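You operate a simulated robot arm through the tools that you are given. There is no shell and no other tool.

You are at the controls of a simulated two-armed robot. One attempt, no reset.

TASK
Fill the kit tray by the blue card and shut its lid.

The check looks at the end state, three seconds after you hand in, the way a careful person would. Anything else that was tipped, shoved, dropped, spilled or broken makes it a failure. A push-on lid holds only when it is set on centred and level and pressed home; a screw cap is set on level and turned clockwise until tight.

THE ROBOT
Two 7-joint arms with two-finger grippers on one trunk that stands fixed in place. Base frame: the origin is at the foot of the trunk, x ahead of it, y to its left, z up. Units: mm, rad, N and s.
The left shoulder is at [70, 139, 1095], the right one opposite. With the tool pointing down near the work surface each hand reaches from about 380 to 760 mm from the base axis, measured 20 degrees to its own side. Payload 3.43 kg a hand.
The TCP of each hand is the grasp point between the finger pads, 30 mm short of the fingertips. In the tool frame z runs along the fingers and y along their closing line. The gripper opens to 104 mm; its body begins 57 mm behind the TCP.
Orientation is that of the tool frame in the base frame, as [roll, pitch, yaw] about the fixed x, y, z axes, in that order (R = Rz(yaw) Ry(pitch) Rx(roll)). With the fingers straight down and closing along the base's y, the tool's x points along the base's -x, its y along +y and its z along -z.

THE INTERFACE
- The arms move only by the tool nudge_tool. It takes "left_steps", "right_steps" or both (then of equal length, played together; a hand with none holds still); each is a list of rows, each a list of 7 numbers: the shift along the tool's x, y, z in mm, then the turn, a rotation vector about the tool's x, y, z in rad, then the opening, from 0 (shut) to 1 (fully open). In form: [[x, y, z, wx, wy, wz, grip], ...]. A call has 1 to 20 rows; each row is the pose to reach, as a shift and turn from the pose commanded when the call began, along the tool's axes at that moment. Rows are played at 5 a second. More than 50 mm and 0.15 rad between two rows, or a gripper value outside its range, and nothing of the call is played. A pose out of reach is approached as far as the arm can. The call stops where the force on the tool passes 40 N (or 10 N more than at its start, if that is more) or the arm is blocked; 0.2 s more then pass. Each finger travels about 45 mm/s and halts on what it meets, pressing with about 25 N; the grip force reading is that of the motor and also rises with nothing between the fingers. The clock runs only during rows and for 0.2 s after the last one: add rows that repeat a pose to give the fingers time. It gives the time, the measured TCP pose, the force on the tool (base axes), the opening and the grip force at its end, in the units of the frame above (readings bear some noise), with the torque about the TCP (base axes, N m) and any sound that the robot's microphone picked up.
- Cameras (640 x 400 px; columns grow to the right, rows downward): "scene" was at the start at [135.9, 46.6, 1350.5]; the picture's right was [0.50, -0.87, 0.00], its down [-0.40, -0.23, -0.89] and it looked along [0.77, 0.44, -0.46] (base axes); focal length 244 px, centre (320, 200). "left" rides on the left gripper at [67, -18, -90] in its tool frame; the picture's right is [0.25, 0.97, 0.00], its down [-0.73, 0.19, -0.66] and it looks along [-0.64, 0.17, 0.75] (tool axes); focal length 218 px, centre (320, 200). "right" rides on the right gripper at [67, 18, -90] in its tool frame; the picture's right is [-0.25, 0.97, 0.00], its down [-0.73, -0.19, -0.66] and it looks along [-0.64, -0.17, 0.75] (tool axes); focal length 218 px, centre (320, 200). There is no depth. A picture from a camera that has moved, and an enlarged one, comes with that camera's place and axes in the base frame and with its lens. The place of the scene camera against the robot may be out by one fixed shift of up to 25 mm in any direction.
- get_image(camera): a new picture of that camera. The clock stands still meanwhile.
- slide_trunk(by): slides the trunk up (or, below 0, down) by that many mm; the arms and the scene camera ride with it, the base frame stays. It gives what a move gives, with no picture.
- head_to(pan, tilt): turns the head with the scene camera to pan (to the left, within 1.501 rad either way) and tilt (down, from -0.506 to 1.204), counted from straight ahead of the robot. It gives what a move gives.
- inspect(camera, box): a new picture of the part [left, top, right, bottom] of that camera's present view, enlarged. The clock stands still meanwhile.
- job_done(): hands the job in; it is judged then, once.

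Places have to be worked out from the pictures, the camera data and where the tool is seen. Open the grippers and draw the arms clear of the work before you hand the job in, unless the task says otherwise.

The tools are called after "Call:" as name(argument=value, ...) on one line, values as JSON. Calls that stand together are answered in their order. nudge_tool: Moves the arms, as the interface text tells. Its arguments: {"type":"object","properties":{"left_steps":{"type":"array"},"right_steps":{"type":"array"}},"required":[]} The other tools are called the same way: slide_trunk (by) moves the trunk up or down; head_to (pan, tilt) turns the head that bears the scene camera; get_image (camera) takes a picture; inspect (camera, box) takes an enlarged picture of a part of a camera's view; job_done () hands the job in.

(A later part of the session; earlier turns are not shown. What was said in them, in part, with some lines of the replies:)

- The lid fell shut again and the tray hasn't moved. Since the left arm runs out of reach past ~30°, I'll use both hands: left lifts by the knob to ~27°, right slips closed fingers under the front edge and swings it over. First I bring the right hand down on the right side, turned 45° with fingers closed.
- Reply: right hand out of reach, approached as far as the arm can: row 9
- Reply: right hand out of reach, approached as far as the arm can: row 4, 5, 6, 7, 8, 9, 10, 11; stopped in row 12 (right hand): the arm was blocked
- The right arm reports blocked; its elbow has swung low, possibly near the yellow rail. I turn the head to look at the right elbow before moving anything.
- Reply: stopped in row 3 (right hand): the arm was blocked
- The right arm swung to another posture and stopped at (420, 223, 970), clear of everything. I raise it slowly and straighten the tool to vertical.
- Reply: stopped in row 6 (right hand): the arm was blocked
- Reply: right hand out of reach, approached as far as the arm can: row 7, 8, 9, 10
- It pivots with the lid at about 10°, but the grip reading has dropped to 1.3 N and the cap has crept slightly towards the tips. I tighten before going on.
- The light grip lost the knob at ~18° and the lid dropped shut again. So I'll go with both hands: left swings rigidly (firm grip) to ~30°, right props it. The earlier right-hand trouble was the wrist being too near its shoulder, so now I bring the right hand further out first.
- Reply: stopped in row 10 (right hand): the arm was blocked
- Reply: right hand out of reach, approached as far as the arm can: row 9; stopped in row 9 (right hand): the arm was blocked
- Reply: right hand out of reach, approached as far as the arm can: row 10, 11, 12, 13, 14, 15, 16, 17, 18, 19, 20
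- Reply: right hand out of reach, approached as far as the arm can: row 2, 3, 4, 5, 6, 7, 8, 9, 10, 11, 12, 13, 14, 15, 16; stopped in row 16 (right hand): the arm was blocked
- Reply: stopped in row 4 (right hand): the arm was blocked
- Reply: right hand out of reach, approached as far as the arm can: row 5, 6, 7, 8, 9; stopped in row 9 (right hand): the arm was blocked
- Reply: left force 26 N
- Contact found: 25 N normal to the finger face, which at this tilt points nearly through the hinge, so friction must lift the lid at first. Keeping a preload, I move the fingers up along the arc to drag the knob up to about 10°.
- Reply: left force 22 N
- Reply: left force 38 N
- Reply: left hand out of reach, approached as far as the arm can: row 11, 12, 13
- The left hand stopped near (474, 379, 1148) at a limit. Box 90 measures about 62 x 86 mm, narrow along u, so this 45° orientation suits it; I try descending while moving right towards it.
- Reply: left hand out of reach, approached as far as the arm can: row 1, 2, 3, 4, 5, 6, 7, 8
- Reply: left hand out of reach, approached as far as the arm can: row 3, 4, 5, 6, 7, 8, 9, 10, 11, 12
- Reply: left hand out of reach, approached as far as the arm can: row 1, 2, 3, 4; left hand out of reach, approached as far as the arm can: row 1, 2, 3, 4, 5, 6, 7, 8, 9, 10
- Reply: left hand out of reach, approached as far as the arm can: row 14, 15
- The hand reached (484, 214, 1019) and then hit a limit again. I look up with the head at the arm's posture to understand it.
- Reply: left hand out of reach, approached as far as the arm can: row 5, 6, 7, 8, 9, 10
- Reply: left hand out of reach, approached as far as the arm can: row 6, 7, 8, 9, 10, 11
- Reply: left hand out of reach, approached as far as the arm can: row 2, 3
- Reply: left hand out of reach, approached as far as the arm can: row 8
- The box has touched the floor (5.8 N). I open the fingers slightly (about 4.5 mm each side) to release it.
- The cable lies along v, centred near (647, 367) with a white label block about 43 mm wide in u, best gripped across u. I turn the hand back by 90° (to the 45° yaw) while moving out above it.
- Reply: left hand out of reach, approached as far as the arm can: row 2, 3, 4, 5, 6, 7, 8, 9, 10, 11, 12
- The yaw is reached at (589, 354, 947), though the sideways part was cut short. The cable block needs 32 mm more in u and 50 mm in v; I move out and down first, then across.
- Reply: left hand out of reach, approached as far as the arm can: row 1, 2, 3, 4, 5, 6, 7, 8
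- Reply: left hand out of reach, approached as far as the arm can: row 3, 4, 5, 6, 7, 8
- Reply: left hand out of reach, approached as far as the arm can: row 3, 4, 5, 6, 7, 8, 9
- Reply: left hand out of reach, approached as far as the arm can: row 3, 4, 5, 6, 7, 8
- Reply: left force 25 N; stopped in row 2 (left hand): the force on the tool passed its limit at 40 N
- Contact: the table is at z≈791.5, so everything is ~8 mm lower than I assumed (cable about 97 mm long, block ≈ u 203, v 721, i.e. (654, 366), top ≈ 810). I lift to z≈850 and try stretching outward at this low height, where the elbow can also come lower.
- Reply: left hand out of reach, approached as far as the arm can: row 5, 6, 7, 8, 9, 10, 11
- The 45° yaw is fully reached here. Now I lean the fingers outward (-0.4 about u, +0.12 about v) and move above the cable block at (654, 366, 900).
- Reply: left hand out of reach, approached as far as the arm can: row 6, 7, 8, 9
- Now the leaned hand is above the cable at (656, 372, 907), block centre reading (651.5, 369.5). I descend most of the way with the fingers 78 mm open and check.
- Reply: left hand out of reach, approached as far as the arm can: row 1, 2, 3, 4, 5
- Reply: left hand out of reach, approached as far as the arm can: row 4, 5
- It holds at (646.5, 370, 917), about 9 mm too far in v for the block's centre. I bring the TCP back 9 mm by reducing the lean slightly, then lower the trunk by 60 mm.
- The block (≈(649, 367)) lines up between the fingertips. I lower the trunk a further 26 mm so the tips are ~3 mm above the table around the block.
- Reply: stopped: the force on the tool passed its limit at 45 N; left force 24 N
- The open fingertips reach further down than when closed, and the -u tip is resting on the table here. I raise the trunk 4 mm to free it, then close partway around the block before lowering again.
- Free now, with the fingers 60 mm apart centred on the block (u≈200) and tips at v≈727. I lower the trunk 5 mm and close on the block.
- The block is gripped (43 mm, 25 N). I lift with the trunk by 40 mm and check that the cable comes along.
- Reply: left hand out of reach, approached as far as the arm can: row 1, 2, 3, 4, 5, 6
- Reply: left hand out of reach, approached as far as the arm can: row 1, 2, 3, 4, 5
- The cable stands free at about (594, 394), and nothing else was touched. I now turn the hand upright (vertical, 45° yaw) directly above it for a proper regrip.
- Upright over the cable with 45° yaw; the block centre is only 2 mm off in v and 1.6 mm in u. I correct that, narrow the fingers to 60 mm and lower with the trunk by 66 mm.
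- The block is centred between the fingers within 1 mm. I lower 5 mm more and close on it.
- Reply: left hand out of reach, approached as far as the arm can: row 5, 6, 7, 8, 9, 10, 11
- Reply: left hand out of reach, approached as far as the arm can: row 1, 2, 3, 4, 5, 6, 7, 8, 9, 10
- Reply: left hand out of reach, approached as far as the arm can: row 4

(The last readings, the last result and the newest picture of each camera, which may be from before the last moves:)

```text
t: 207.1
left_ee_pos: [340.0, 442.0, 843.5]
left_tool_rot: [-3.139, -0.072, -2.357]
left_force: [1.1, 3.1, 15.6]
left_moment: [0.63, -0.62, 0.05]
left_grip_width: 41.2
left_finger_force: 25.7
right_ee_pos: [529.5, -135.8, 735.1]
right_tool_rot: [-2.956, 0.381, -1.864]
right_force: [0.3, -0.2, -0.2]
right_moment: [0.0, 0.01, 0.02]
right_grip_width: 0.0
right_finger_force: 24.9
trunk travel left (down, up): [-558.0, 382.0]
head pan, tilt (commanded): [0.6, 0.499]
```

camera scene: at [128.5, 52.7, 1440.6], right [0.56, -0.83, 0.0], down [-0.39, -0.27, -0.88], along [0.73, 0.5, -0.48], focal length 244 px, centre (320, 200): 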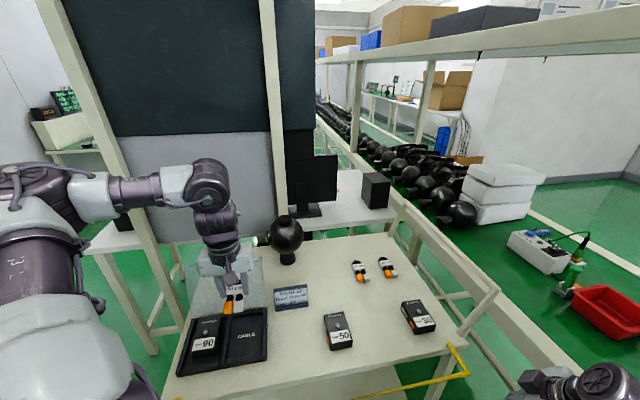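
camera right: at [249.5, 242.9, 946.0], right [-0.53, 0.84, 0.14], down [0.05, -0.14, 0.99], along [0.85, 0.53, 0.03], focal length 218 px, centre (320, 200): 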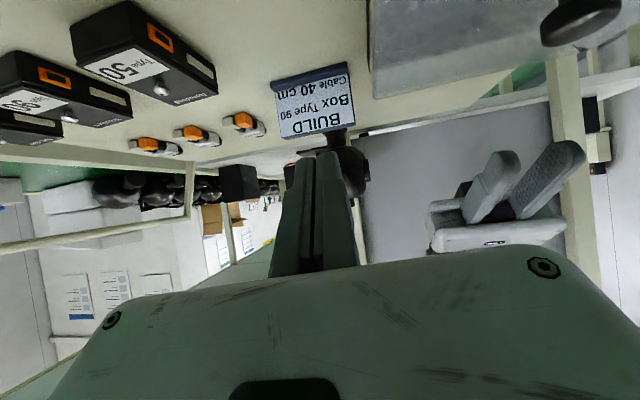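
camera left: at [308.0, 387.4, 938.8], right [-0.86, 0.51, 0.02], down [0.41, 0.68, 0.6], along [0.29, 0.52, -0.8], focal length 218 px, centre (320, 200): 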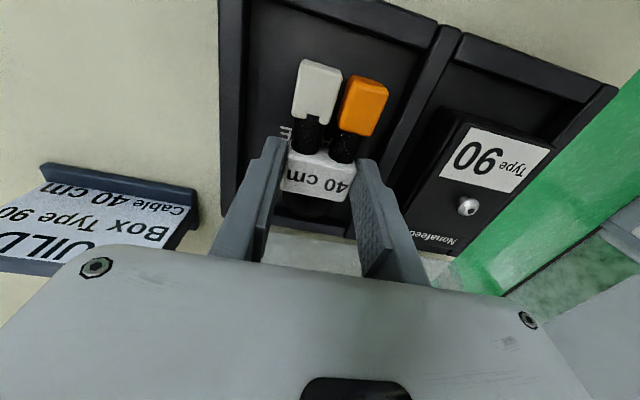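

The cable rests on the floor (16 N). I relieve it by 1.5 mm and open the fingers a little to release.

Call:
slide_trunk(by=1.5)

Call:
nudge_tool(left_steps=[[0, 0, 0, 0, 0, 0, 0.41], [0, 0, 0, 0, 0, 0, 0.44], [0, 0, 0, 0, 0, 0, 0.47], [0, 0, 0, 0, 0, 0, 0.48]])

Call:
get_image(camera="left")

```text
t: 207.6
left_ee_pos: [339.8, 442.1, 841.2]
left_tool_rot: [-3.139, -0.074, -2.357]
left_force: [1.9, 1.2, 7.8]
left_moment: [0.28, -0.35, -0.05]
left_grip_width: 41.2
left_finger_force: 25.0
right_ee_pos: [529.0, -134.1, 735.8]
right_tool_rot: [-2.958, 0.38, -1.864]
right_force: [-0.3, 0.3, -0.9]
right_moment: [-0.02, -0.02, -0.01]
right_grip_width: 0.3
right_finger_force: 25.3
trunk travel left (down, up): [-559.0, 381.0]
head pan, tilt (commanded): [0.6, 0.499]
```

```text
t: 208.6
left_ee_pos: [339.3, 444.1, 841.6]
left_tool_rot: [-3.139, -0.075, -2.358]
left_force: [0.4, -0.8, -0.4]
left_moment: [0.03, 0.02, -0.02]
left_grip_width: 50.1
left_finger_force: 0.0
right_ee_pos: [530.0, -134.7, 736.1]
right_tool_rot: [-2.959, 0.378, -1.865]
right_force: [-0.7, -0.7, -0.4]
right_moment: [0.01, -0.01, 0.0]
right_grip_width: 0.0
right_finger_force: 25.0
trunk travel left (down, up): [-559.0, 381.0]
head pan, tilt (commanded): [0.6, 0.499]
```

```text
taken
camera left: at [308.1, 387.4, 935.2], right [-0.86, 0.51, 0.02], down [0.41, 0.68, 0.6], along [0.29, 0.52, -0.8], focal length 218 px, centre (320, 200)
```

left: 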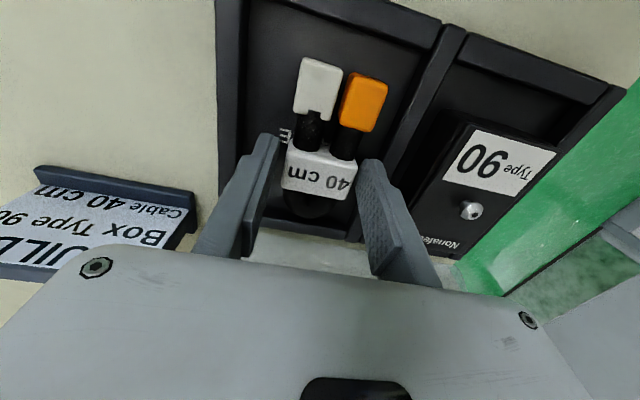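

Released with no force. I raise the trunk 110 mm to lift the hand straight out, then check the tray.

Call:
slide_trunk(by=110)

Call:
get_image(camera="left")

Call:
inspect(camera="scene", box=[150, 230, 310, 360])

```text
t: 210.0
left_ee_pos: [340.1, 442.6, 952.0]
left_tool_rot: [-3.139, -0.075, -2.357]
left_force: [-0.1, 0.1, 0.1]
left_moment: [-0.02, -0.01, -0.03]
left_grip_width: 50.0
left_finger_force: 0.1
right_ee_pos: [529.3, -133.7, 846.6]
right_tool_rot: [-2.958, 0.377, -1.864]
right_force: [-0.3, -0.4, 0.2]
right_moment: [-0.02, 0.01, -0.01]
right_grip_width: 0.0
right_finger_force: 24.6
trunk travel left (down, up): [-669.0, 271.0]
head pan, tilt (commanded): [0.6, 0.499]
```

```text
taken
camera left: at [308.3, 387.5, 1045.0], right [-0.86, 0.51, 0.02], down [0.41, 0.68, 0.6], along [0.29, 0.52, -0.8], focal length 218 px, centre (320, 200)
```

left: 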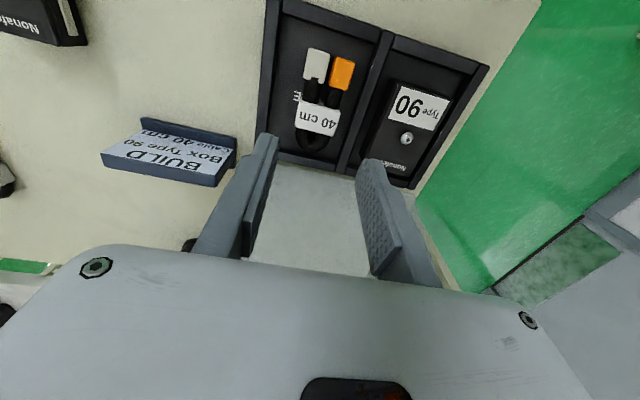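

```text
3.08 times, centred on (230, 295) of scene
camera zoom: at [132.2, 52.4, 1428.7], right [0.56, -0.83, 0.0], down [-0.4, -0.27, -0.88], along [0.72, 0.5, -0.48], focal length 752 px, centre (597, -92)
```

zoom: 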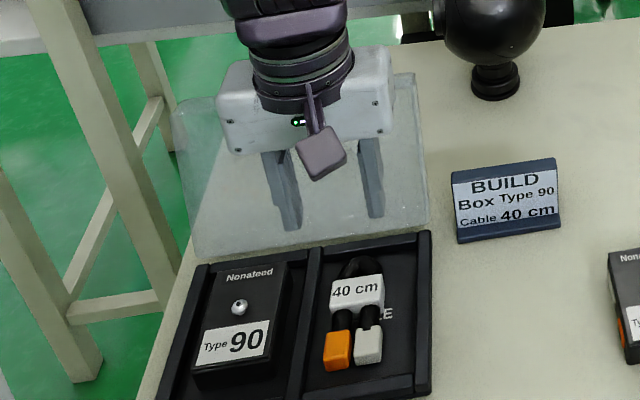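

Both goods lie flat in their compartments. Now the lid: I judge it open at about 115° with the knob near u=-115, v≈703, z≈911 behind it. I raise the hand above the lid's edge and carry it over behind the lid, above the knob.

Call:
slide_trunk(by=68)

Call:
nudge_tool(left_steps=[[-15, 4, -1, 0, 0, 0, 0.5], [-32, 9, -2.4, 0, 0, 0, 0.55], [-50, 14, -3.8, 0, 0, 0, 0.6], [-68, 19, -5.2, 0, 0, 0, 0.6], [-86, 24, -6.5, 0, 0, 0, 0.6], [-104, 29, -7.9, 0, 0, 0, 0.6], [-121, 34, -9.2, 0, 0, 0, 0.6], [-137, 39, -10.4, 0, 0, 0, 0.6], [-150.6, 42.5, -11.5, 0, 0, 0, 0.6]])

Call:
get_image(camera="left")

Call:
get_image(camera="scene")

```text
t: 211.1
left_ee_pos: [339.9, 443.3, 1020.3]
left_tool_rot: [-3.141, -0.074, -2.356]
left_force: [0.2, 0.3, -0.2]
left_moment: [-0.03, -0.04, 0.03]
left_grip_width: 49.9
left_finger_force: 0.0
right_ee_pos: [530.0, -134.7, 912.7]
right_tool_rot: [-2.957, 0.377, -1.866]
right_force: [1.0, -0.6, -0.3]
right_moment: [-0.02, -0.02, 0.03]
right_grip_width: 0.2
right_finger_force: 25.0
trunk travel left (down, up): [-737.0, 203.0]
head pan, tilt (commanded): [0.6, 0.499]
```

```text
t: 213.1
left_ee_pos: [417.9, 580.8, 1019.8]
left_tool_rot: [-3.139, -0.079, -2.358]
left_force: [0.1, 0.1, 0.0]
left_moment: [0.0, 0.01, -0.03]
left_grip_width: 62.3
left_finger_force: 0.1
right_ee_pos: [531.4, -134.1, 912.2]
right_tool_rot: [-2.957, 0.38, -1.864]
right_force: [-0.3, 0.2, -0.4]
right_moment: [0.02, -0.03, 0.02]
right_grip_width: 0.0
right_finger_force: 25.3
trunk travel left (down, up): [-737.0, 203.0]
head pan, tilt (commanded): [0.6, 0.499]
```

```text
taken
camera left: at [385.6, 524.4, 1112.9], right [-0.86, 0.51, 0.02], down [0.41, 0.68, 0.6], along [0.29, 0.52, -0.8], focal length 218 px, centre (320, 200)
```

left: 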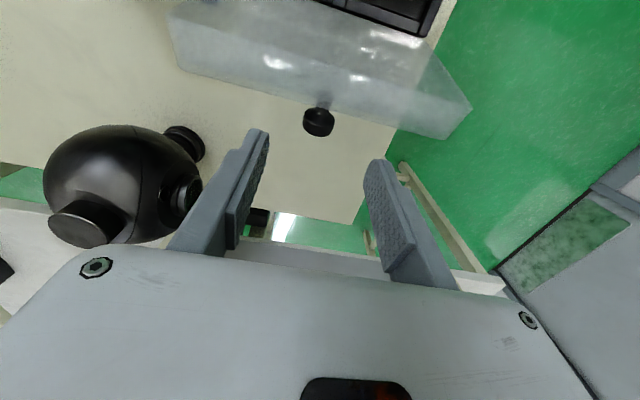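

```text
taken
camera scene: at [132.7, 52.5, 1496.7], right [0.56, -0.83, 0.0], down [-0.4, -0.27, -0.88], along [0.72, 0.5, -0.48], focal length 244 px, centre (320, 200)
```

scene: 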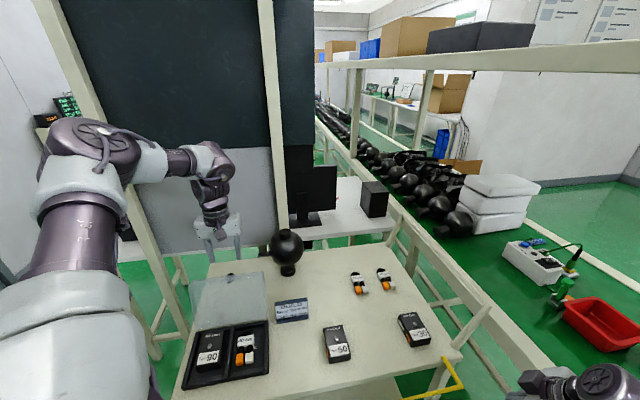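

The hand is centred above the knob (within 1 mm in u and v). I lower with the trunk 60 mm, with fingers 62 mm apart straddling it behind the lid, and check.

Call:
slide_trunk(by=-60)

Call:
get_image(camera="left")

Call:
inspect(camera="scene", box=[160, 170, 320, 330])

```text
t: 214.1
left_ee_pos: [415.9, 580.3, 962.2]
left_tool_rot: [-3.141, -0.075, -2.356]
left_force: [-1.0, 0.1, -0.1]
left_moment: [-0.01, 0.01, 0.0]
left_grip_width: 62.4
left_finger_force: 0.0
right_ee_pos: [529.8, -134.6, 853.6]
right_tool_rot: [-2.958, 0.379, -1.863]
right_force: [-0.8, 0.5, -0.5]
right_moment: [0.04, -0.02, 0.0]
right_grip_width: 0.0
right_finger_force: 25.2
trunk travel left (down, up): [-677.0, 263.0]
head pan, tilt (commanded): [0.6, 0.499]
```

```text
taken
camera left: at [385.0, 524.1, 1053.2], right [-0.86, 0.51, 0.02], down [0.41, 0.68, 0.6], along [0.29, 0.52, -0.8], focal length 218 px, centre (320, 200)
```

left: 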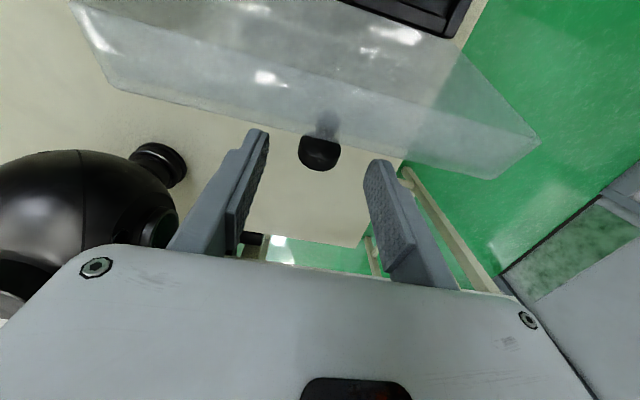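

```text
2.50 times, centred on (240, 250) of scene
camera zoom: at [131.9, 52.2, 1436.8], right [0.56, -0.83, 0.0], down [-0.4, -0.27, -0.88], along [0.72, 0.5, -0.48], focal length 611 px, centre (520, 75)
```

zoom: 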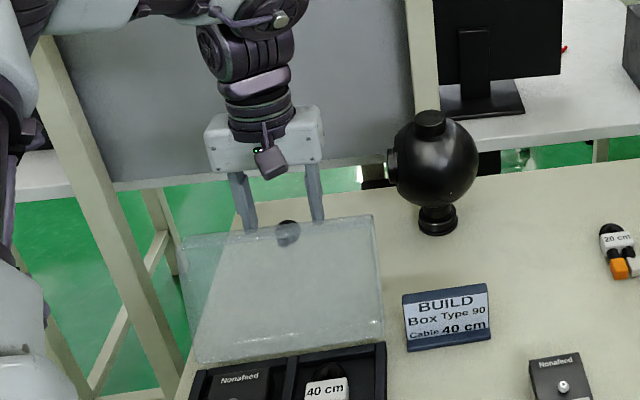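

Triangulating, the knob's centre is at v≈706, z≈914, u≈-116. I shift 3 mm back, lower 33 mm more, and close firmly on the knob.

Call:
nudge_tool(left_steps=[[-1.5, 0, 0, 0, 0, 0, 0.6], [-3, 0, 0, 0, 0, 0, 0.6]])

Call:
slide_trunk(by=-33)

Call:
get_image(camera="left")

```text
t: 214.7
left_ee_pos: [419.0, 581.1, 959.5]
left_tool_rot: [-3.14, -0.074, -2.357]
left_force: [-0.7, -0.1, -0.3]
left_moment: [0.03, 0.01, -0.01]
left_grip_width: 62.1
left_finger_force: 0.1
right_ee_pos: [530.5, -134.5, 853.7]
right_tool_rot: [-2.959, 0.378, -1.865]
right_force: [0.5, -0.7, -0.1]
right_moment: [0.01, -0.01, 0.02]
right_grip_width: 0.1
right_finger_force: 25.0
trunk travel left (down, up): [-677.0, 263.0]
head pan, tilt (commanded): [0.6, 0.499]
```

```text
t: 215.5
left_ee_pos: [418.0, 581.2, 926.7]
left_tool_rot: [-3.14, -0.074, -2.356]
left_force: [-0.1, 0.1, -0.7]
left_moment: [-0.01, 0.03, 0.0]
left_grip_width: 62.2
left_finger_force: 0.2
right_ee_pos: [530.6, -133.7, 820.8]
right_tool_rot: [-2.958, 0.379, -1.864]
right_force: [0.0, -0.4, 0.4]
right_moment: [-0.01, 0.01, -0.03]
right_grip_width: 0.0
right_finger_force: 25.6
trunk travel left (down, up): [-644.0, 296.0]
head pan, tilt (commanded): [0.6, 0.499]
```

```text
taken
camera left: at [386.7, 525.9, 1019.9], right [-0.86, 0.51, 0.02], down [0.41, 0.68, 0.6], along [0.29, 0.52, -0.8], focal length 218 px, centre (320, 200)
```

left: 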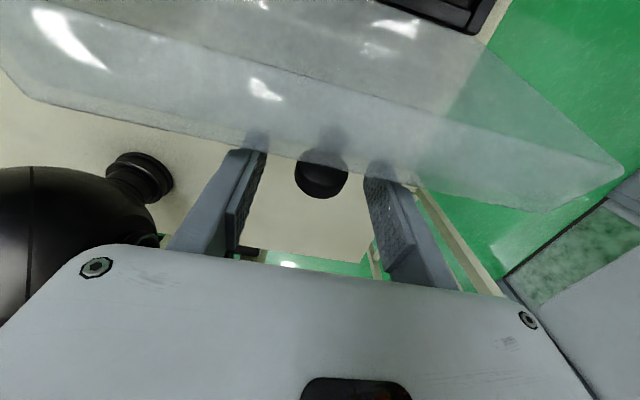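

The knob sits squarely between the fingers behind the lid. I close on it.

Call:
nudge_tool(left_steps=[[0, 0, 0, 0, 0, 0, 0.5], [0, 0, 0, 0, 0, 0, 0.4], [0, 0, 0, 0, 0, 0, 0.3], [0, 0, 0, 0, 0, 0, 0.2], [0, 0, 0, 0, 0, 0, 0.2], [0, 0, 0, 0, 0, 0, 0.2]])

Call:
get_image(camera="left")

```text
t: 216.9
left_ee_pos: [418.3, 580.8, 926.8]
left_tool_rot: [-3.141, -0.074, -2.358]
left_force: [0.3, -3.4, -2.4]
left_moment: [0.02, -0.07, 0.01]
left_grip_width: 27.0
left_finger_force: 45.1
right_ee_pos: [529.7, -134.1, 821.2]
right_tool_rot: [-2.958, 0.379, -1.865]
right_force: [0.2, -0.4, 0.3]
right_moment: [0.03, 0.02, -0.04]
right_grip_width: 0.1
right_finger_force: 24.9
trunk travel left (down, up): [-644.0, 296.0]
head pan, tilt (commanded): [0.6, 0.499]
```

```text
taken
camera left: at [387.2, 525.9, 1019.5], right [-0.86, 0.51, 0.02], down [0.41, 0.68, 0.6], along [0.29, 0.52, -0.8], focal length 218 px, centre (320, 200)
```

left: 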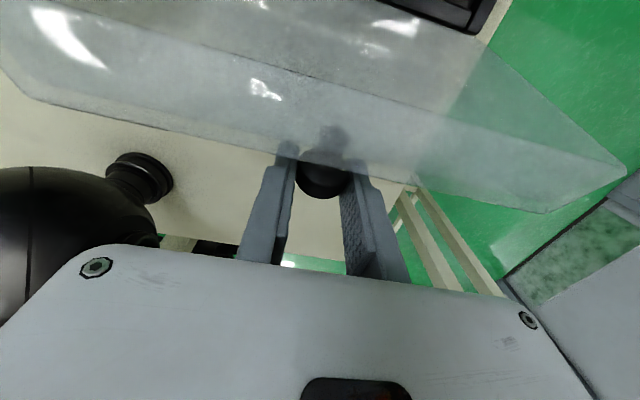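

The knob is held (27 mm, 45 N). With the hinge refined to about (v 612.5, z 832.5, radius 124), I begin swinging the lid back up by 10°, letting the knob pivot in the grip, and read the forces.

Call:
nudge_tool(left_steps=[[2.7, 0, -2.5, 0, 0, 0, 0.2], [5.4, 0, -4.9, 0, 0, 0, 0.2], [8.1, 0, -7.3, 0, 0, 0, 0.2], [11, 0, -9.5, 0, 0, 0, 0.2], [13.8, 0, -11.7, 0, 0, 0, 0.2], [16.7, 0, -13.8, 0, 0, 0, 0.2]])

Call:
inspect(camera="scene", box=[160, 170, 320, 330])

Call:
get_image(camera="left")

```text
t: 218.3
left_ee_pos: [408.9, 570.5, 940.1]
left_tool_rot: [-3.14, -0.077, -2.359]
left_force: [1.2, -3.8, -19.5]
left_moment: [0.72, -0.78, 0.01]
left_grip_width: 26.9
left_finger_force: 44.7
right_ee_pos: [531.9, -133.6, 820.0]
right_tool_rot: [-2.959, 0.378, -1.864]
right_force: [0.2, 0.3, 0.6]
right_moment: [0.0, 0.01, 0.01]
right_grip_width: 0.0
right_finger_force: 25.0
trunk travel left (down, up): [-644.0, 296.0]
head pan, tilt (commanded): [0.6, 0.499]
```

```text
2.50 times, centred on (240, 250) of scene
camera zoom: at [134.0, 53.8, 1403.4], right [0.56, -0.83, 0.0], down [-0.4, -0.27, -0.88], along [0.72, 0.5, -0.48], focal length 611 px, centre (520, 75)
```

zoom: 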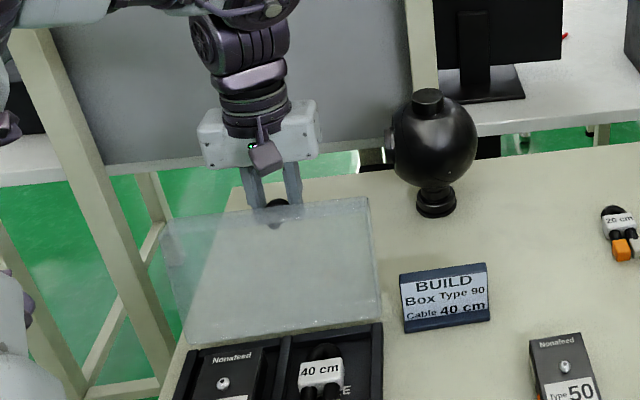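

```text
taken
camera left: at [377.5, 516.2, 1033.1], right [-0.86, 0.51, 0.02], down [0.42, 0.69, 0.6], along [0.29, 0.52, -0.8], focal length 218 px, centre (320, 200)
```

left: 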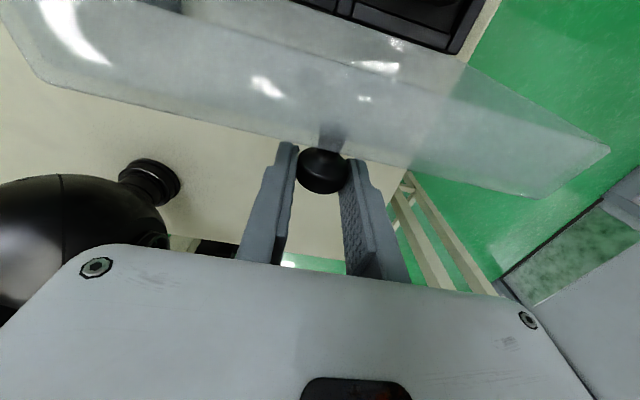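

The lid is following (about 10° back up), with some outward pull (about 16 N radially). I correct inward a few mm and continue another 10°.

Call:
nudge_tool(left_steps=[[0, 0, 2, 0, 0, 0, 0.2], [2, 0, 3, 0, 0, 0, 0.2], [5.5, 0, 0.8, 0, 0, 0, 0.2], [8.9, 0, -1.8, 0, 0, 0, 0.2], [12, 0, -3.5, 0, 0, 0, 0.2], [15.2, 0, -5.2, 0, 0, 0, 0.2], [18.3, 0, -6.7, 0, 0, 0, 0.2]])

Call:
inspect(camera="scene", box=[160, 170, 320, 330])

```text
t: 219.9
left_ee_pos: [396.3, 558.4, 948.3]
left_tool_rot: [-3.139, -0.078, -2.357]
left_force: [6.4, 2.9, -6.4]
left_moment: [0.8, -0.93, -0.03]
left_grip_width: 27.1
left_finger_force: 44.9
right_ee_pos: [531.8, -134.1, 820.5]
right_tool_rot: [-2.959, 0.377, -1.863]
right_force: [-0.8, 0.2, 0.1]
right_moment: [0.02, -0.01, -0.02]
right_grip_width: 0.0
right_finger_force: 25.1
trunk travel left (down, up): [-644.0, 296.0]
head pan, tilt (commanded): [0.6, 0.499]
```

```text
2.50 times, centred on (240, 250) of scene
camera zoom: at [133.9, 53.6, 1403.4], right [0.56, -0.83, 0.0], down [-0.4, -0.27, -0.88], along [0.72, 0.5, -0.48], focal length 611 px, centre (520, 75)
```

zoom: 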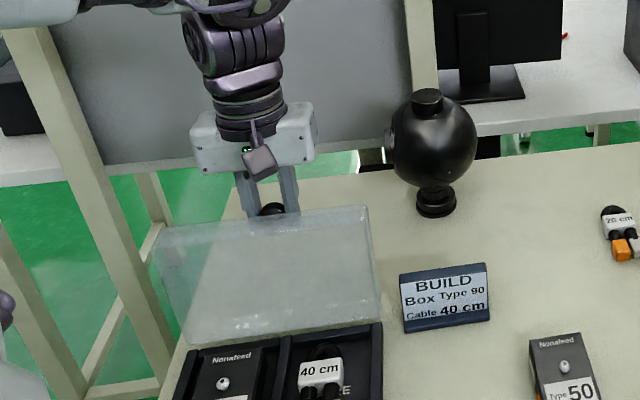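

Forces are now just the pivot friction (9 N along the arc). I continue 20° further, to about the balance point.

Call:
nudge_tool(left_steps=[[3.2, 0, -1.4, 0, 0, 0, 0.2], [6.4, 0, -2.8, 0, 0, 0, 0.2], [9.6, 0, -4.1, 0, 0, 0, 0.2], [13, 0, -5.2, 0, 0, 0, 0.2], [16.5, 0, -6.3, 0, 0, 0, 0.2], [19.9, 0, -7.4, 0, 0, 0, 0.2], [23.3, 0, -8.2, 0, 0, 0, 0.2], [26.7, 0, -9, 0, 0, 0, 0.2], [30.1, 0, -9.7, 0, 0, 0, 0.2], [33.7, 0, -10.3, 0, 0, 0, 0.2], [37.3, 0, -10.8, 0, 0, 0, 0.2], [40.9, 0, -11.3, 0, 0, 0, 0.2]])

Call:
inspect(camera="scene", box=[160, 170, 320, 330])

Call:
get_image(camera="left")

```text
t: 222.5
left_ee_pos: [369.3, 531.4, 964.2]
left_tool_rot: [-3.14, -0.077, -2.356]
left_force: [8.4, 3.8, -9.3]
left_moment: [0.89, -1.03, 0.01]
left_grip_width: 26.9
left_finger_force: 44.9
right_ee_pos: [530.9, -133.3, 819.9]
right_tool_rot: [-2.959, 0.378, -1.864]
right_force: [-0.8, -0.3, -0.9]
right_moment: [0.01, -0.01, 0.01]
right_grip_width: 0.1
right_finger_force: 25.2
trunk travel left (down, up): [-644.0, 296.0]
head pan, tilt (commanded): [0.6, 0.499]
```

```text
2.50 times, centred on (240, 250) of scene
camera zoom: at [134.4, 53.9, 1403.5], right [0.56, -0.83, 0.0], down [-0.4, -0.27, -0.88], along [0.72, 0.5, -0.48], focal length 611 px, centre (520, 75)
```

zoom: 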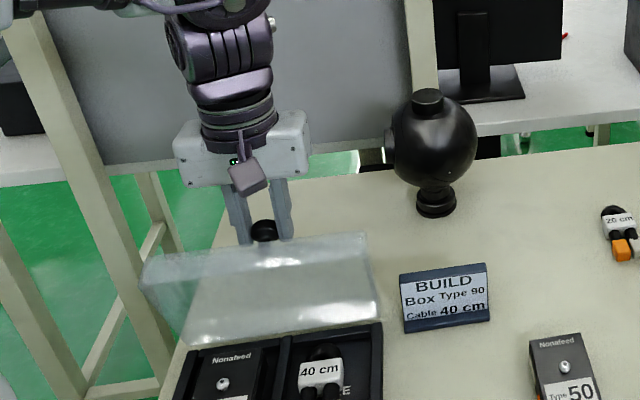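

```text
taken
camera left: at [336.8, 475.5, 1055.9], right [-0.86, 0.51, 0.02], down [0.41, 0.69, 0.6], along [0.29, 0.52, -0.8], focal length 218 px, centre (320, 200)
```

left: 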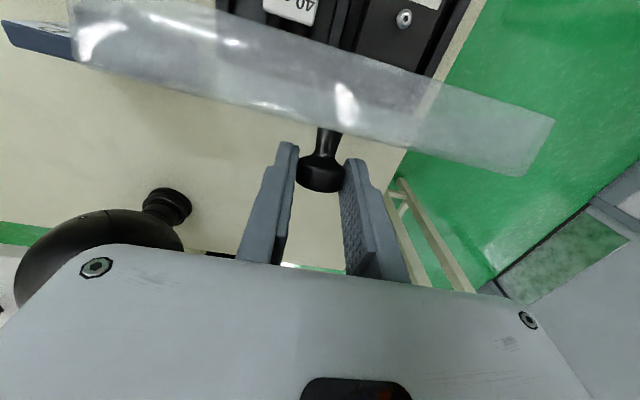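

The lid is upright and pivoting smoothly. I carry it on past vertical to about 50° open, adding a little tilt as I go.

Call:
nudge_tool(left_steps=[[4.9, 0, 0.5, 0, 0.012, 0, 0.2], [9.85, 0, 1.1, 0, 0.023, 0, 0.2], [14.9, 0, 1.2, 0, 0.033, 0, 0.2], [19.9, 0, 1.3, 0, 0.043, 0, 0.2], [25, 0, 2, 0, 0.053, 0, 0.2], [30, 0, 2.7, 0, 0.063, 0, 0.2], [35, 0, 3.7, 0, 0.073, 0, 0.2], [39.9, 0, 4.8, 0, 0.083, 0, 0.2], [44.8, 0, 6.3, 0, 0.093, 0, 0.2], [49.6, 0, 7.9, 0, 0.103, 0, 0.2]])

Call:
inspect(camera="scene", box=[160, 180, 320, 340])

Call:
get_image(camera="left")

```text
t: 224.7
left_ee_pos: [331.3, 495.8, 959.2]
left_tool_rot: [-3.14, -0.179, -2.357]
left_force: [7.9, 5.7, 1.4]
left_moment: [0.92, -1.06, -0.06]
left_grip_width: 27.0
left_finger_force: 45.2
right_ee_pos: [531.0, -133.8, 820.3]
right_tool_rot: [-2.957, 0.377, -1.864]
right_force: [0.7, -0.3, 0.8]
right_moment: [0.0, -0.01, -0.03]
right_grip_width: 0.0
right_finger_force: 25.6
trunk travel left (down, up): [-644.0, 296.0]
head pan, tilt (commanded): [0.6, 0.499]
```

```text
2.50 times, centred on (240, 260) of scene
camera zoom: at [133.4, 53.0, 1403.6], right [0.56, -0.83, 0.0], down [-0.4, -0.27, -0.88], along [0.72, 0.5, -0.48], focal length 611 px, centre (520, 50)
```

zoom: 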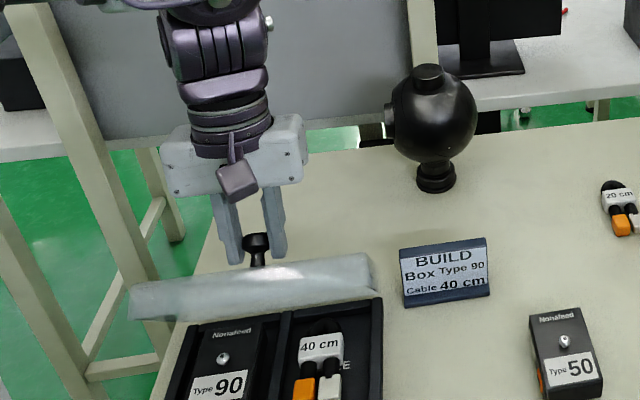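

```text
taken
camera left: at [307.8, 446.5, 1057.8], right [-0.86, 0.51, 0.04], down [0.46, 0.73, 0.52], along [0.23, 0.46, -0.86], focal length 218 px, centre (320, 200)
```

left: 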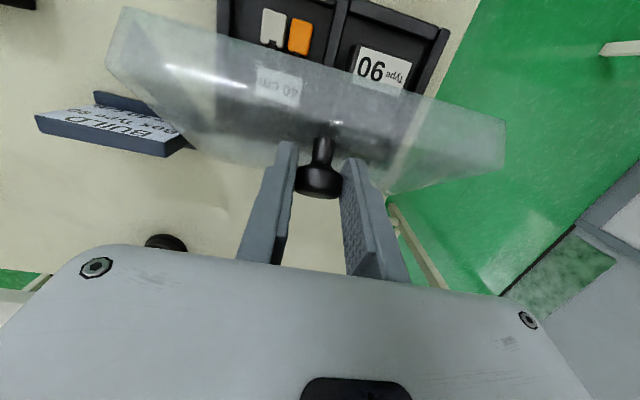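

The lid swings down under control at about 55°. I continue to about 25° open.

Call:
nudge_tool(left_steps=[[4.4, 0, 2.4, 0, 0.01, 0, 0.2], [8.9, 0, 5, 0, 0.02, 0, 0.2], [13.1, 0, 7.7, 0, 0.03, 0, 0.2], [17.3, 0, 10.6, 0, 0.04, 0, 0.2], [21.4, 0, 13.7, 0, 0.05, 0, 0.2], [25.3, 0, 17, 0, 0.06, 0, 0.2], [29, 0, 20.5, 0, 0.07, 0, 0.2], [32.6, 0, 24.2, 0, 0.08, 0, 0.2], [36, 0, 28, 0, 0.09, 0, 0.2], [39.3, 0, 32, 0, 0.1, 0, 0.2]])

Call:
inspect(camera="scene", box=[160, 200, 320, 360])

Call:
get_image(camera="left")

```text
t: 226.9
left_ee_pos: [300.0, 462.2, 934.9]
left_tool_rot: [-3.141, -0.279, -2.359]
left_force: [2.4, 3.4, 11.6]
left_moment: [0.98, -0.99, -0.02]
left_grip_width: 27.0
left_finger_force: 45.0
right_ee_pos: [528.5, -135.1, 820.5]
right_tool_rot: [-2.957, 0.38, -1.865]
right_force: [-0.2, 0.2, 0.4]
right_moment: [-0.04, 0.0, -0.02]
right_grip_width: 0.0
right_finger_force: 25.0
trunk travel left (down, up): [-644.0, 296.0]
head pan, tilt (commanded): [0.6, 0.499]
```

```text
2.50 times, centred on (240, 280) of scene
camera zoom: at [131.3, 51.5, 1403.9], right [0.56, -0.83, 0.0], down [-0.39, -0.27, -0.88], along [0.72, 0.5, -0.48], focal length 611 px, centre (520, 0)
```

zoom: 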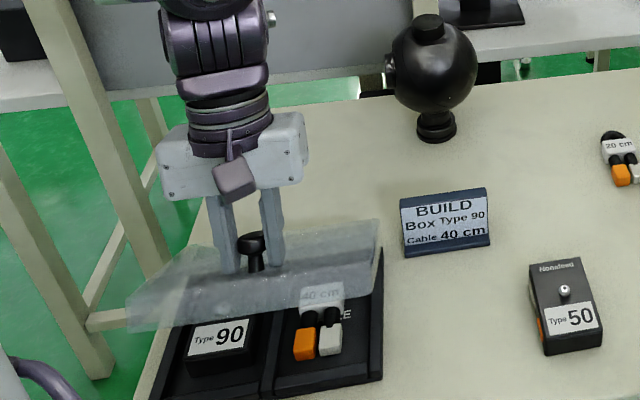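

```text
taken
camera left: at [282.3, 421.0, 1039.0], right [-0.86, 0.51, 0.07], down [0.49, 0.76, 0.43], along [0.17, 0.4, -0.9], focal length 218 px, centre (320, 200)
```

left: 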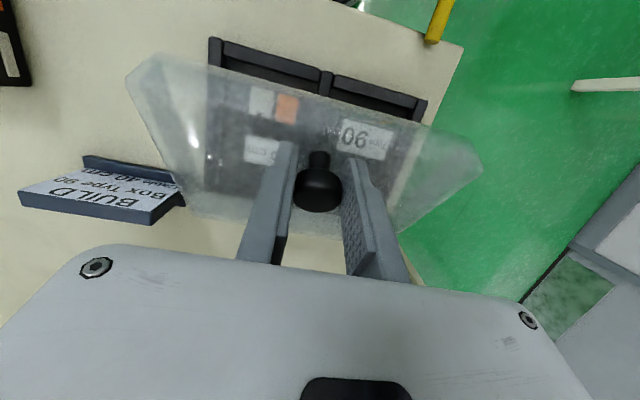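

The lid is at about 28°. I bring it down to about 5° open.

Call:
nudge_tool(left_steps=[[3.4, 0, 4, 0, 0.01, 0, 0.2], [6.8, 0, 8.1, 0, 0.02, 0, 0.2], [9.4, 0, 12.7, 0, 0.03, 0, 0.2], [11.9, 0, 17.3, 0, 0.04, 0, 0.2], [14.1, 0, 22.2, 0, 0.05, 0, 0.2], [16.3, 0, 27, 0, 0.06, 0, 0.2], [18.2, 0, 32, 0, 0.07, 0, 0.2], [20, 0, 37.1, 0, 0.08, 0, 0.2]])

Call:
inspect(camera="scene", box=[160, 200, 320, 360])

Call:
get_image(camera="left")

```text
t: 228.7
left_ee_pos: [279.4, 442.0, 905.5]
left_tool_rot: [-3.139, -0.357, -2.357]
left_force: [3.1, 2.7, 10.0]
left_moment: [1.07, -0.93, -0.07]
left_grip_width: 26.8
left_finger_force: 44.9
right_ee_pos: [530.5, -135.4, 821.3]
right_tool_rot: [-2.958, 0.379, -1.864]
right_force: [0.2, -0.2, 0.8]
right_moment: [-0.01, 0.0, -0.02]
right_grip_width: 0.2
right_finger_force: 25.7
trunk travel left (down, up): [-644.0, 296.0]
head pan, tilt (commanded): [0.6, 0.499]
```

```text
2.50 times, centred on (240, 280) of scene
camera zoom: at [131.8, 51.2, 1403.8], right [0.56, -0.83, 0.0], down [-0.4, -0.27, -0.88], along [0.72, 0.5, -0.48], focal length 611 px, centre (520, 0)
```

zoom: 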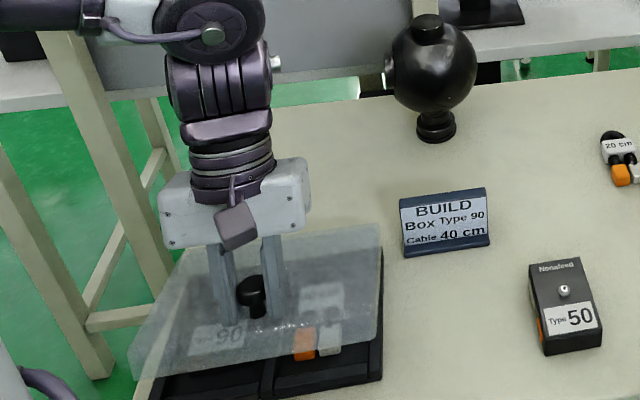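

```text
taken
camera left: at [267.6, 406.3, 1011.8], right [-0.85, 0.52, 0.09], down [0.51, 0.78, 0.36], along [0.12, 0.35, -0.93], focal length 218 px, centre (320, 200)
```

left: 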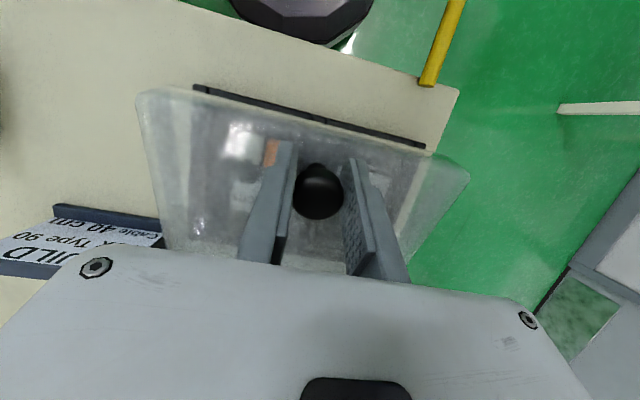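

The lid is nearly shut (about 8° left). I continue the last bit of the arc and watch for the lid seating.

Call:
nudge_tool(left_steps=[[0.4, 0, 2.2, 0, 0, 0, 0.2], [0.75, 0, 4.5, 0, 0, 0, 0.2], [1.1, 0, 6.6, 0, 0, 0, 0.2], [1.45, 0, 8.7, 0, 0, 0, 0.2]])

Call:
inspect(camera="scene", box=[160, 200, 320, 360])

```text
t: 229.7
left_ee_pos: [275.5, 438.2, 898.2]
left_tool_rot: [-3.141, -0.359, -2.356]
left_force: [0.9, 0.8, 12.2]
left_moment: [1.05, -1.01, 0.01]
left_grip_width: 26.9
left_finger_force: 44.8
right_ee_pos: [530.0, -133.7, 822.3]
right_tool_rot: [-2.96, 0.381, -1.864]
right_force: [-0.2, -0.5, 0.1]
right_moment: [0.0, 0.02, 0.03]
right_grip_width: 0.0
right_finger_force: 25.1
trunk travel left (down, up): [-644.0, 296.0]
head pan, tilt (commanded): [0.6, 0.499]
```

```text
2.50 times, centred on (240, 280) of scene
camera zoom: at [131.1, 50.7, 1403.9], right [0.56, -0.83, 0.0], down [-0.39, -0.27, -0.88], along [0.72, 0.5, -0.48], focal length 611 px, centre (520, 0)
```

zoom: 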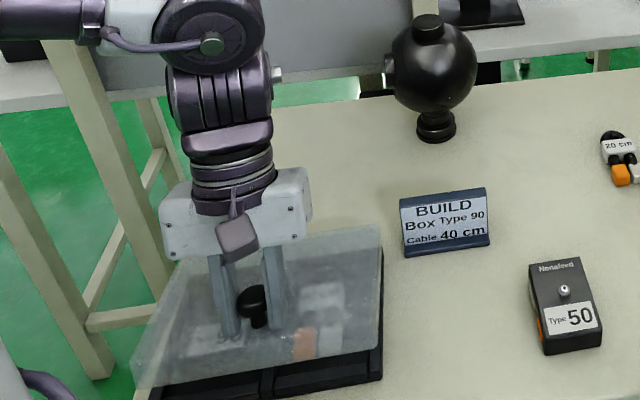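

The front still shows a gap, so I lower a further 7 mm in small steps.

Call:
nudge_tool(left_steps=[[0, 0, 2.1, 0, 0, 0, 0.2], [-0.1, 0, 4.2, 0, 0, 0, 0.2], [-0.3, 0, 6.2, 0, 0, 0, 0.2], [-0.5, 0, 7.5, 0, 0, 0, 0.2]])

Call:
inspect(camera="scene", box=[160, 200, 320, 360])

Call:
get_image(camera="left")

```text
t: 230.7
left_ee_pos: [272.3, 434.9, 891.5]
left_tool_rot: [-3.139, -0.357, -2.357]
left_force: [-6.0, -5.1, 14.4]
left_moment: [0.92, -0.82, 0.0]
left_grip_width: 27.0
left_finger_force: 45.4
right_ee_pos: [528.7, -136.0, 820.9]
right_tool_rot: [-2.958, 0.382, -1.861]
right_force: [0.2, -0.2, 0.9]
right_moment: [0.01, -0.05, 0.02]
right_grip_width: 0.0
right_finger_force: 24.9
trunk travel left (down, up): [-644.0, 296.0]
head pan, tilt (commanded): [0.6, 0.499]
```

```text
2.50 times, centred on (240, 280) of scene
camera zoom: at [129.7, 49.4, 1404.1], right [0.57, -0.83, 0.0], down [-0.39, -0.27, -0.88], along [0.73, 0.5, -0.48], focal length 611 px, centre (520, 0)
```

zoom: 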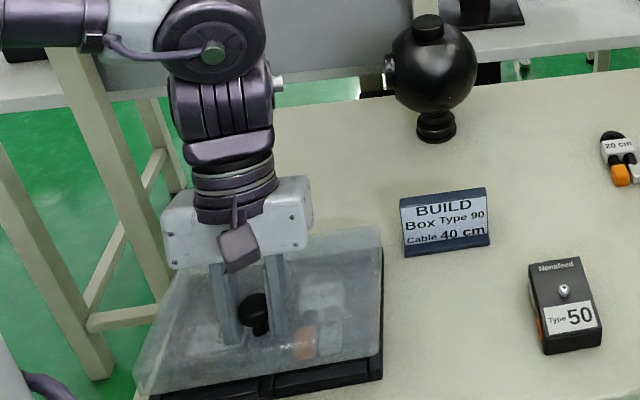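

```text
taken
camera left: at [261.6, 400.3, 997.3], right [-0.85, 0.52, 0.09], down [0.51, 0.78, 0.36], along [0.12, 0.35, -0.93], focal length 218 px, centre (320, 200)
```

left: 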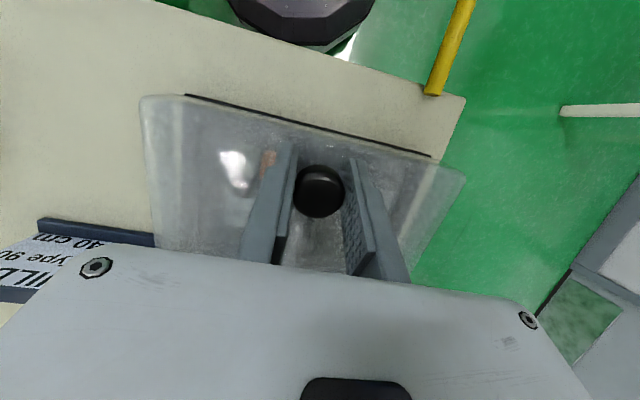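

The lid is about 3° from shut and the cap is deep in the grip. I open the fingers here so it settles the last few millimetres.

Call:
nudge_tool(left_steps=[[0, 0, 0, 0, 0, 0, 0.3], [0, 0, 0, 0, 0, 0, 0.4], [0, 0, 0, 0, 0, 0, 0.5], [0, 0, -2, 0, 0, 0, 0.5], [0, 0, -2, 0, 0, 0, 0.5]])

Call:
inspect(camera="scene", box=[160, 200, 320, 360])

Call:
get_image(camera="left")

```text
t: 231.9
left_ee_pos: [276.2, 437.9, 892.9]
left_tool_rot: [-3.139, -0.36, -2.357]
left_force: [-0.1, -0.3, 0.0]
left_moment: [-0.01, 0.0, -0.01]
left_grip_width: 51.9
left_finger_force: 0.0
right_ee_pos: [529.2, -134.7, 820.9]
right_tool_rot: [-2.959, 0.378, -1.863]
right_force: [-1.0, -0.7, 0.0]
right_moment: [-0.05, 0.01, -0.01]
right_grip_width: 0.0
right_finger_force: 25.4
trunk travel left (down, up): [-644.0, 296.0]
head pan, tilt (commanded): [0.6, 0.499]
```

```text
2.50 times, centred on (240, 280) of scene
camera zoom: at [132.1, 52.4, 1403.7], right [0.56, -0.83, 0.0], down [-0.4, -0.27, -0.88], along [0.72, 0.5, -0.48], focal length 611 px, centre (520, 0)
```

zoom: 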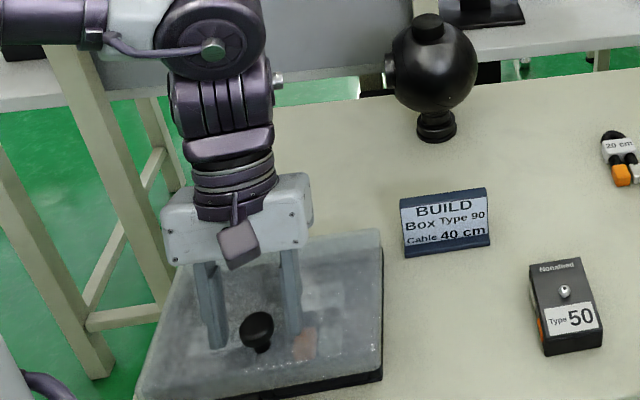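

```text
taken
camera left: at [264.2, 402.9, 998.0], right [-0.85, 0.52, 0.09], down [0.51, 0.78, 0.36], along [0.12, 0.35, -0.93], focal length 218 px, centre (320, 200)
```

left: 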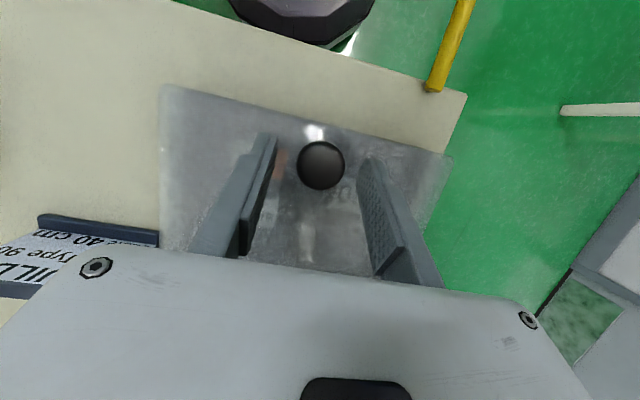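

The lid has settled shut. I raise the trunk straight up 100 mm to free the hand from the knob and compare the lid with its first, closed look.

Call:
slide_trunk(by=96)

Call:
head_to(pan=0.75, tilt=0.75)

Call:
inspect(camera="scene", box=[215, 200, 315, 290])

Call:
get_image(camera="scene")

```text
t: 233.2
left_ee_pos: [275.8, 437.8, 988.4]
left_tool_rot: [-3.141, -0.356, -2.357]
left_force: [0.1, -0.2, 0.0]
left_moment: [-0.03, -0.01, 0.01]
left_grip_width: 51.7
left_finger_force: 0.0
right_ee_pos: [529.7, -134.1, 916.4]
right_tool_rot: [-2.959, 0.38, -1.864]
right_force: [-0.1, -0.4, 0.0]
right_moment: [0.01, 0.01, 0.01]
right_grip_width: 0.0
right_finger_force: 25.6
trunk travel left (down, up): [-740.0, 200.0]
head pan, tilt (commanded): [0.6, 0.499]
```

```text
t: 233.9
left_ee_pos: [275.5, 437.8, 988.7]
left_tool_rot: [-3.14, -0.358, -2.357]
left_force: [0.6, 0.8, 0.6]
left_moment: [0.02, 0.0, 0.02]
left_grip_width: 51.8
left_finger_force: 0.1
right_ee_pos: [529.7, -134.7, 916.7]
right_tool_rot: [-2.958, 0.38, -1.865]
right_force: [0.0, 1.0, 0.0]
right_moment: [-0.03, -0.02, 0.03]
right_grip_width: 0.0
right_finger_force: 24.1
trunk travel left (down, up): [-740.0, 200.0]
head pan, tilt (commanded): [0.75, 0.75]
```

```text
4.44 times, centred on (265, 245) of scene
camera zoom: at [117.6, 57.4, 1477.8], right [0.68, -0.73, 0.0], down [-0.5, -0.46, -0.73], along [0.54, 0.5, -0.68], focal length 1086 px, centre (564, 0)
```

zoom: 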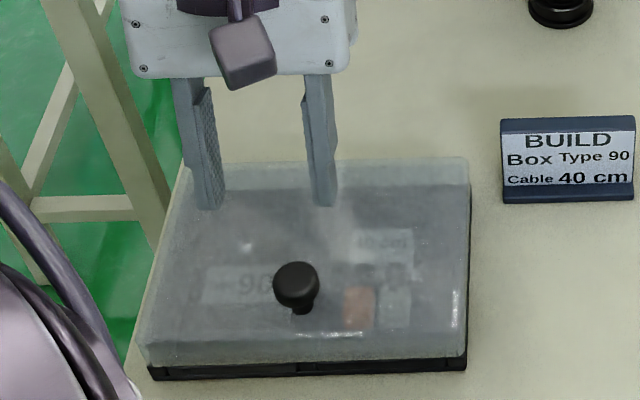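

```text
taken
camera scene: at [117.6, 57.4, 1477.8], right [0.68, -0.73, 0.0], down [-0.5, -0.46, -0.73], along [0.54, 0.5, -0.68], focal length 244 px, centre (320, 200)
```

scene: 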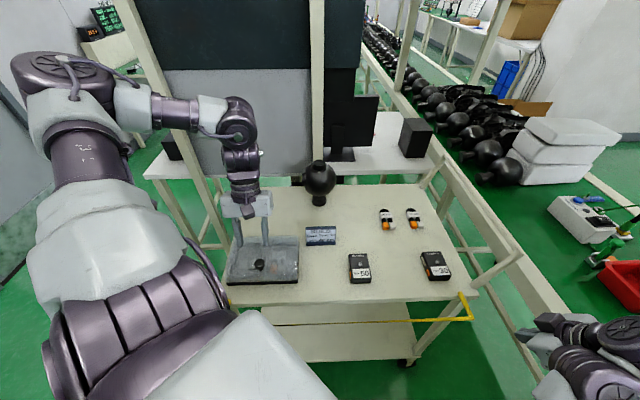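

The lid sits exactly as it did at the start (front edge and knob in the same place), with Type 90 and the cable showing through it. I open both grippers and raise the trunk fully to draw both arms clear.

Call:
nudge_tool(left_steps=[[0, 0, -5, 0, 0, 0, 0.6], [0, 0, -12, 0, 0, 0, 0.8], [0, 0, -20, 0, 0, 0, 1], [0, 0, -28, 0, 0, 0, 1]], right_steps=[[0, 0, 0, 0, 0, 0, 0.2], [0, 0, 0, 0, 0, 0, 0.5], [0, 0, 0, 0, 0, 0, 0.8], [0, 0, 0, 0, 0, 0, 1]])

Call:
slide_trunk(by=200)

Call:
get_image(camera="scene")

```text
t: 234.9
left_ee_pos: [281.8, 444.9, 1014.0]
left_tool_rot: [-3.139, -0.357, -2.356]
left_force: [-0.6, 0.5, 1.0]
left_moment: [-0.01, 0.01, 0.01]
left_grip_width: 103.8
left_finger_force: 0.0
right_ee_pos: [529.6, -135.6, 917.8]
right_tool_rot: [-2.956, 0.378, -1.865]
right_force: [1.0, 0.3, 0.4]
right_moment: [-0.01, 0.0, 0.0]
right_grip_width: 84.2
right_finger_force: 0.1
trunk travel left (down, up): [-740.0, 200.0]
head pan, tilt (commanded): [0.75, 0.75]
```

```text
t: 237.1
left_ee_pos: [281.5, 445.0, 1214.6]
left_tool_rot: [-3.141, -0.357, -2.358]
left_force: [-1.1, 0.1, 0.0]
left_moment: [0.04, -0.01, 0.01]
left_grip_width: 103.9
left_finger_force: 0.0
right_ee_pos: [530.0, -134.5, 1115.0]
right_tool_rot: [-2.958, 0.377, -1.863]
right_force: [0.3, 0.1, -0.1]
right_moment: [-0.04, 0.0, 0.0]
right_grip_width: 104.1
right_finger_force: 0.1
trunk travel left (down, up): [-940.0, 0.0]
head pan, tilt (commanded): [0.75, 0.75]
```

```text
taken
camera scene: at [117.7, 57.5, 1677.3], right [0.68, -0.73, 0.0], down [-0.5, -0.47, -0.73], along [0.53, 0.5, -0.68], focal length 244 px, centre (320, 200)
```

scene: 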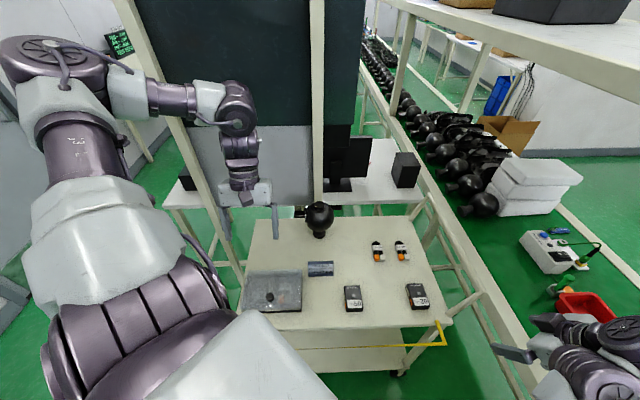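

Both hands are open and well clear, and boxes 50 and 30, cables 20 and 30, the card and the black ball look where they were. I take enlarged looks at the tray and the table for a last check.

Call:
inspect(camera="scene", box=[230, 250, 320, 320])

Call:
inspect(camera="scene", box=[290, 190, 450, 320])

Call:
get_image(camera="left")

```text
5.71 times, centred on (275, 285) of scene
camera zoom: at [117.7, 57.5, 1677.3], right [0.68, -0.73, 0.0], down [-0.5, -0.47, -0.73], along [0.53, 0.5, -0.68], focal length 1396 px, centre (577, -286)
```

zoom: 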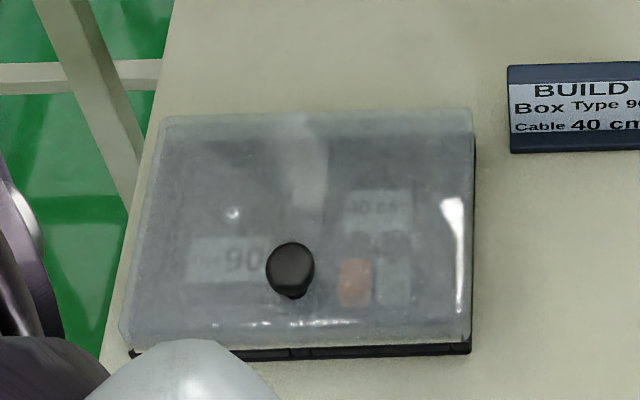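

```text
3.08 times, centred on (370, 255) of scene
camera zoom: at [117.7, 57.5, 1677.3], right [0.68, -0.73, 0.0], down [-0.5, -0.47, -0.73], along [0.53, 0.5, -0.68], focal length 752 px, centre (166, 31)
```

zoom: 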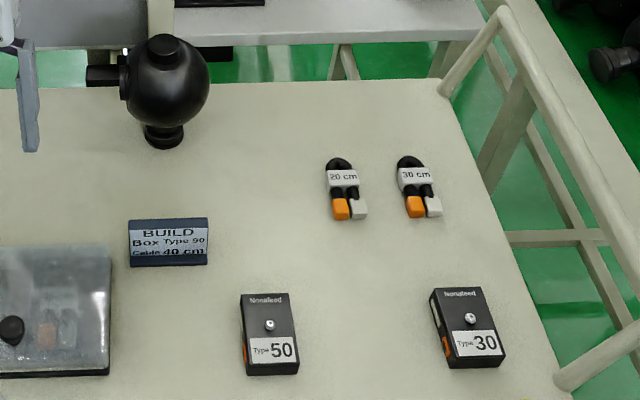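

```text
taken
camera left: at [271.2, 409.8, 1319.9], right [-0.85, 0.52, 0.09], down [0.51, 0.78, 0.36], along [0.12, 0.35, -0.93], focal length 218 px, centre (320, 200)
```

left: 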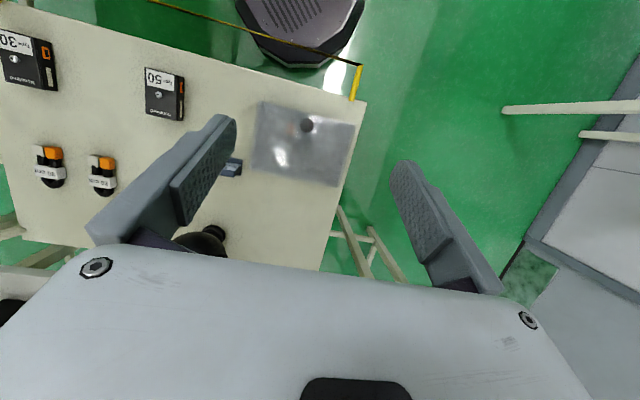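

The tray by the blue card holds Box Type 90 and the 40 cm cable under its shut lid. Everything else stands as it did, and both arms are open and clear, so I hand the job in.

Call:
job_done()

```text
The job is handed in.
```

I filled the kit tray by the blue card and shut its lid. The card asked for Box Type 90 and the 40 cm cable. The box is in the BOX compartment and the cable is in the CABLE compartment, both lying flat.

- **Lid:** it is hinged at the back, not push-on. While I was opening it, it dropped shut several times, from up to about 37°, before anything was inside. The tray didn't move. I closed it under control; in the pictures it sits as it did at the start. I did not press it down afterwards.
- **Cable:** I set it down once on bare table beside the card and gripped it again before placing it.
- **Table:** I touched the bare table with the fingertips to find its height, at up to about 40 N. I met it once more when lowering onto the cable, at about 45 N. Nothing was near either contact.
- **Other items:** boxes 50 and 30, cables 20 and 30, the card and the black ball look unmoved in the last pictures.

Both grippers are open. The left hand is about 330 mm above the tray, and the right hand is raised off the table's right side.
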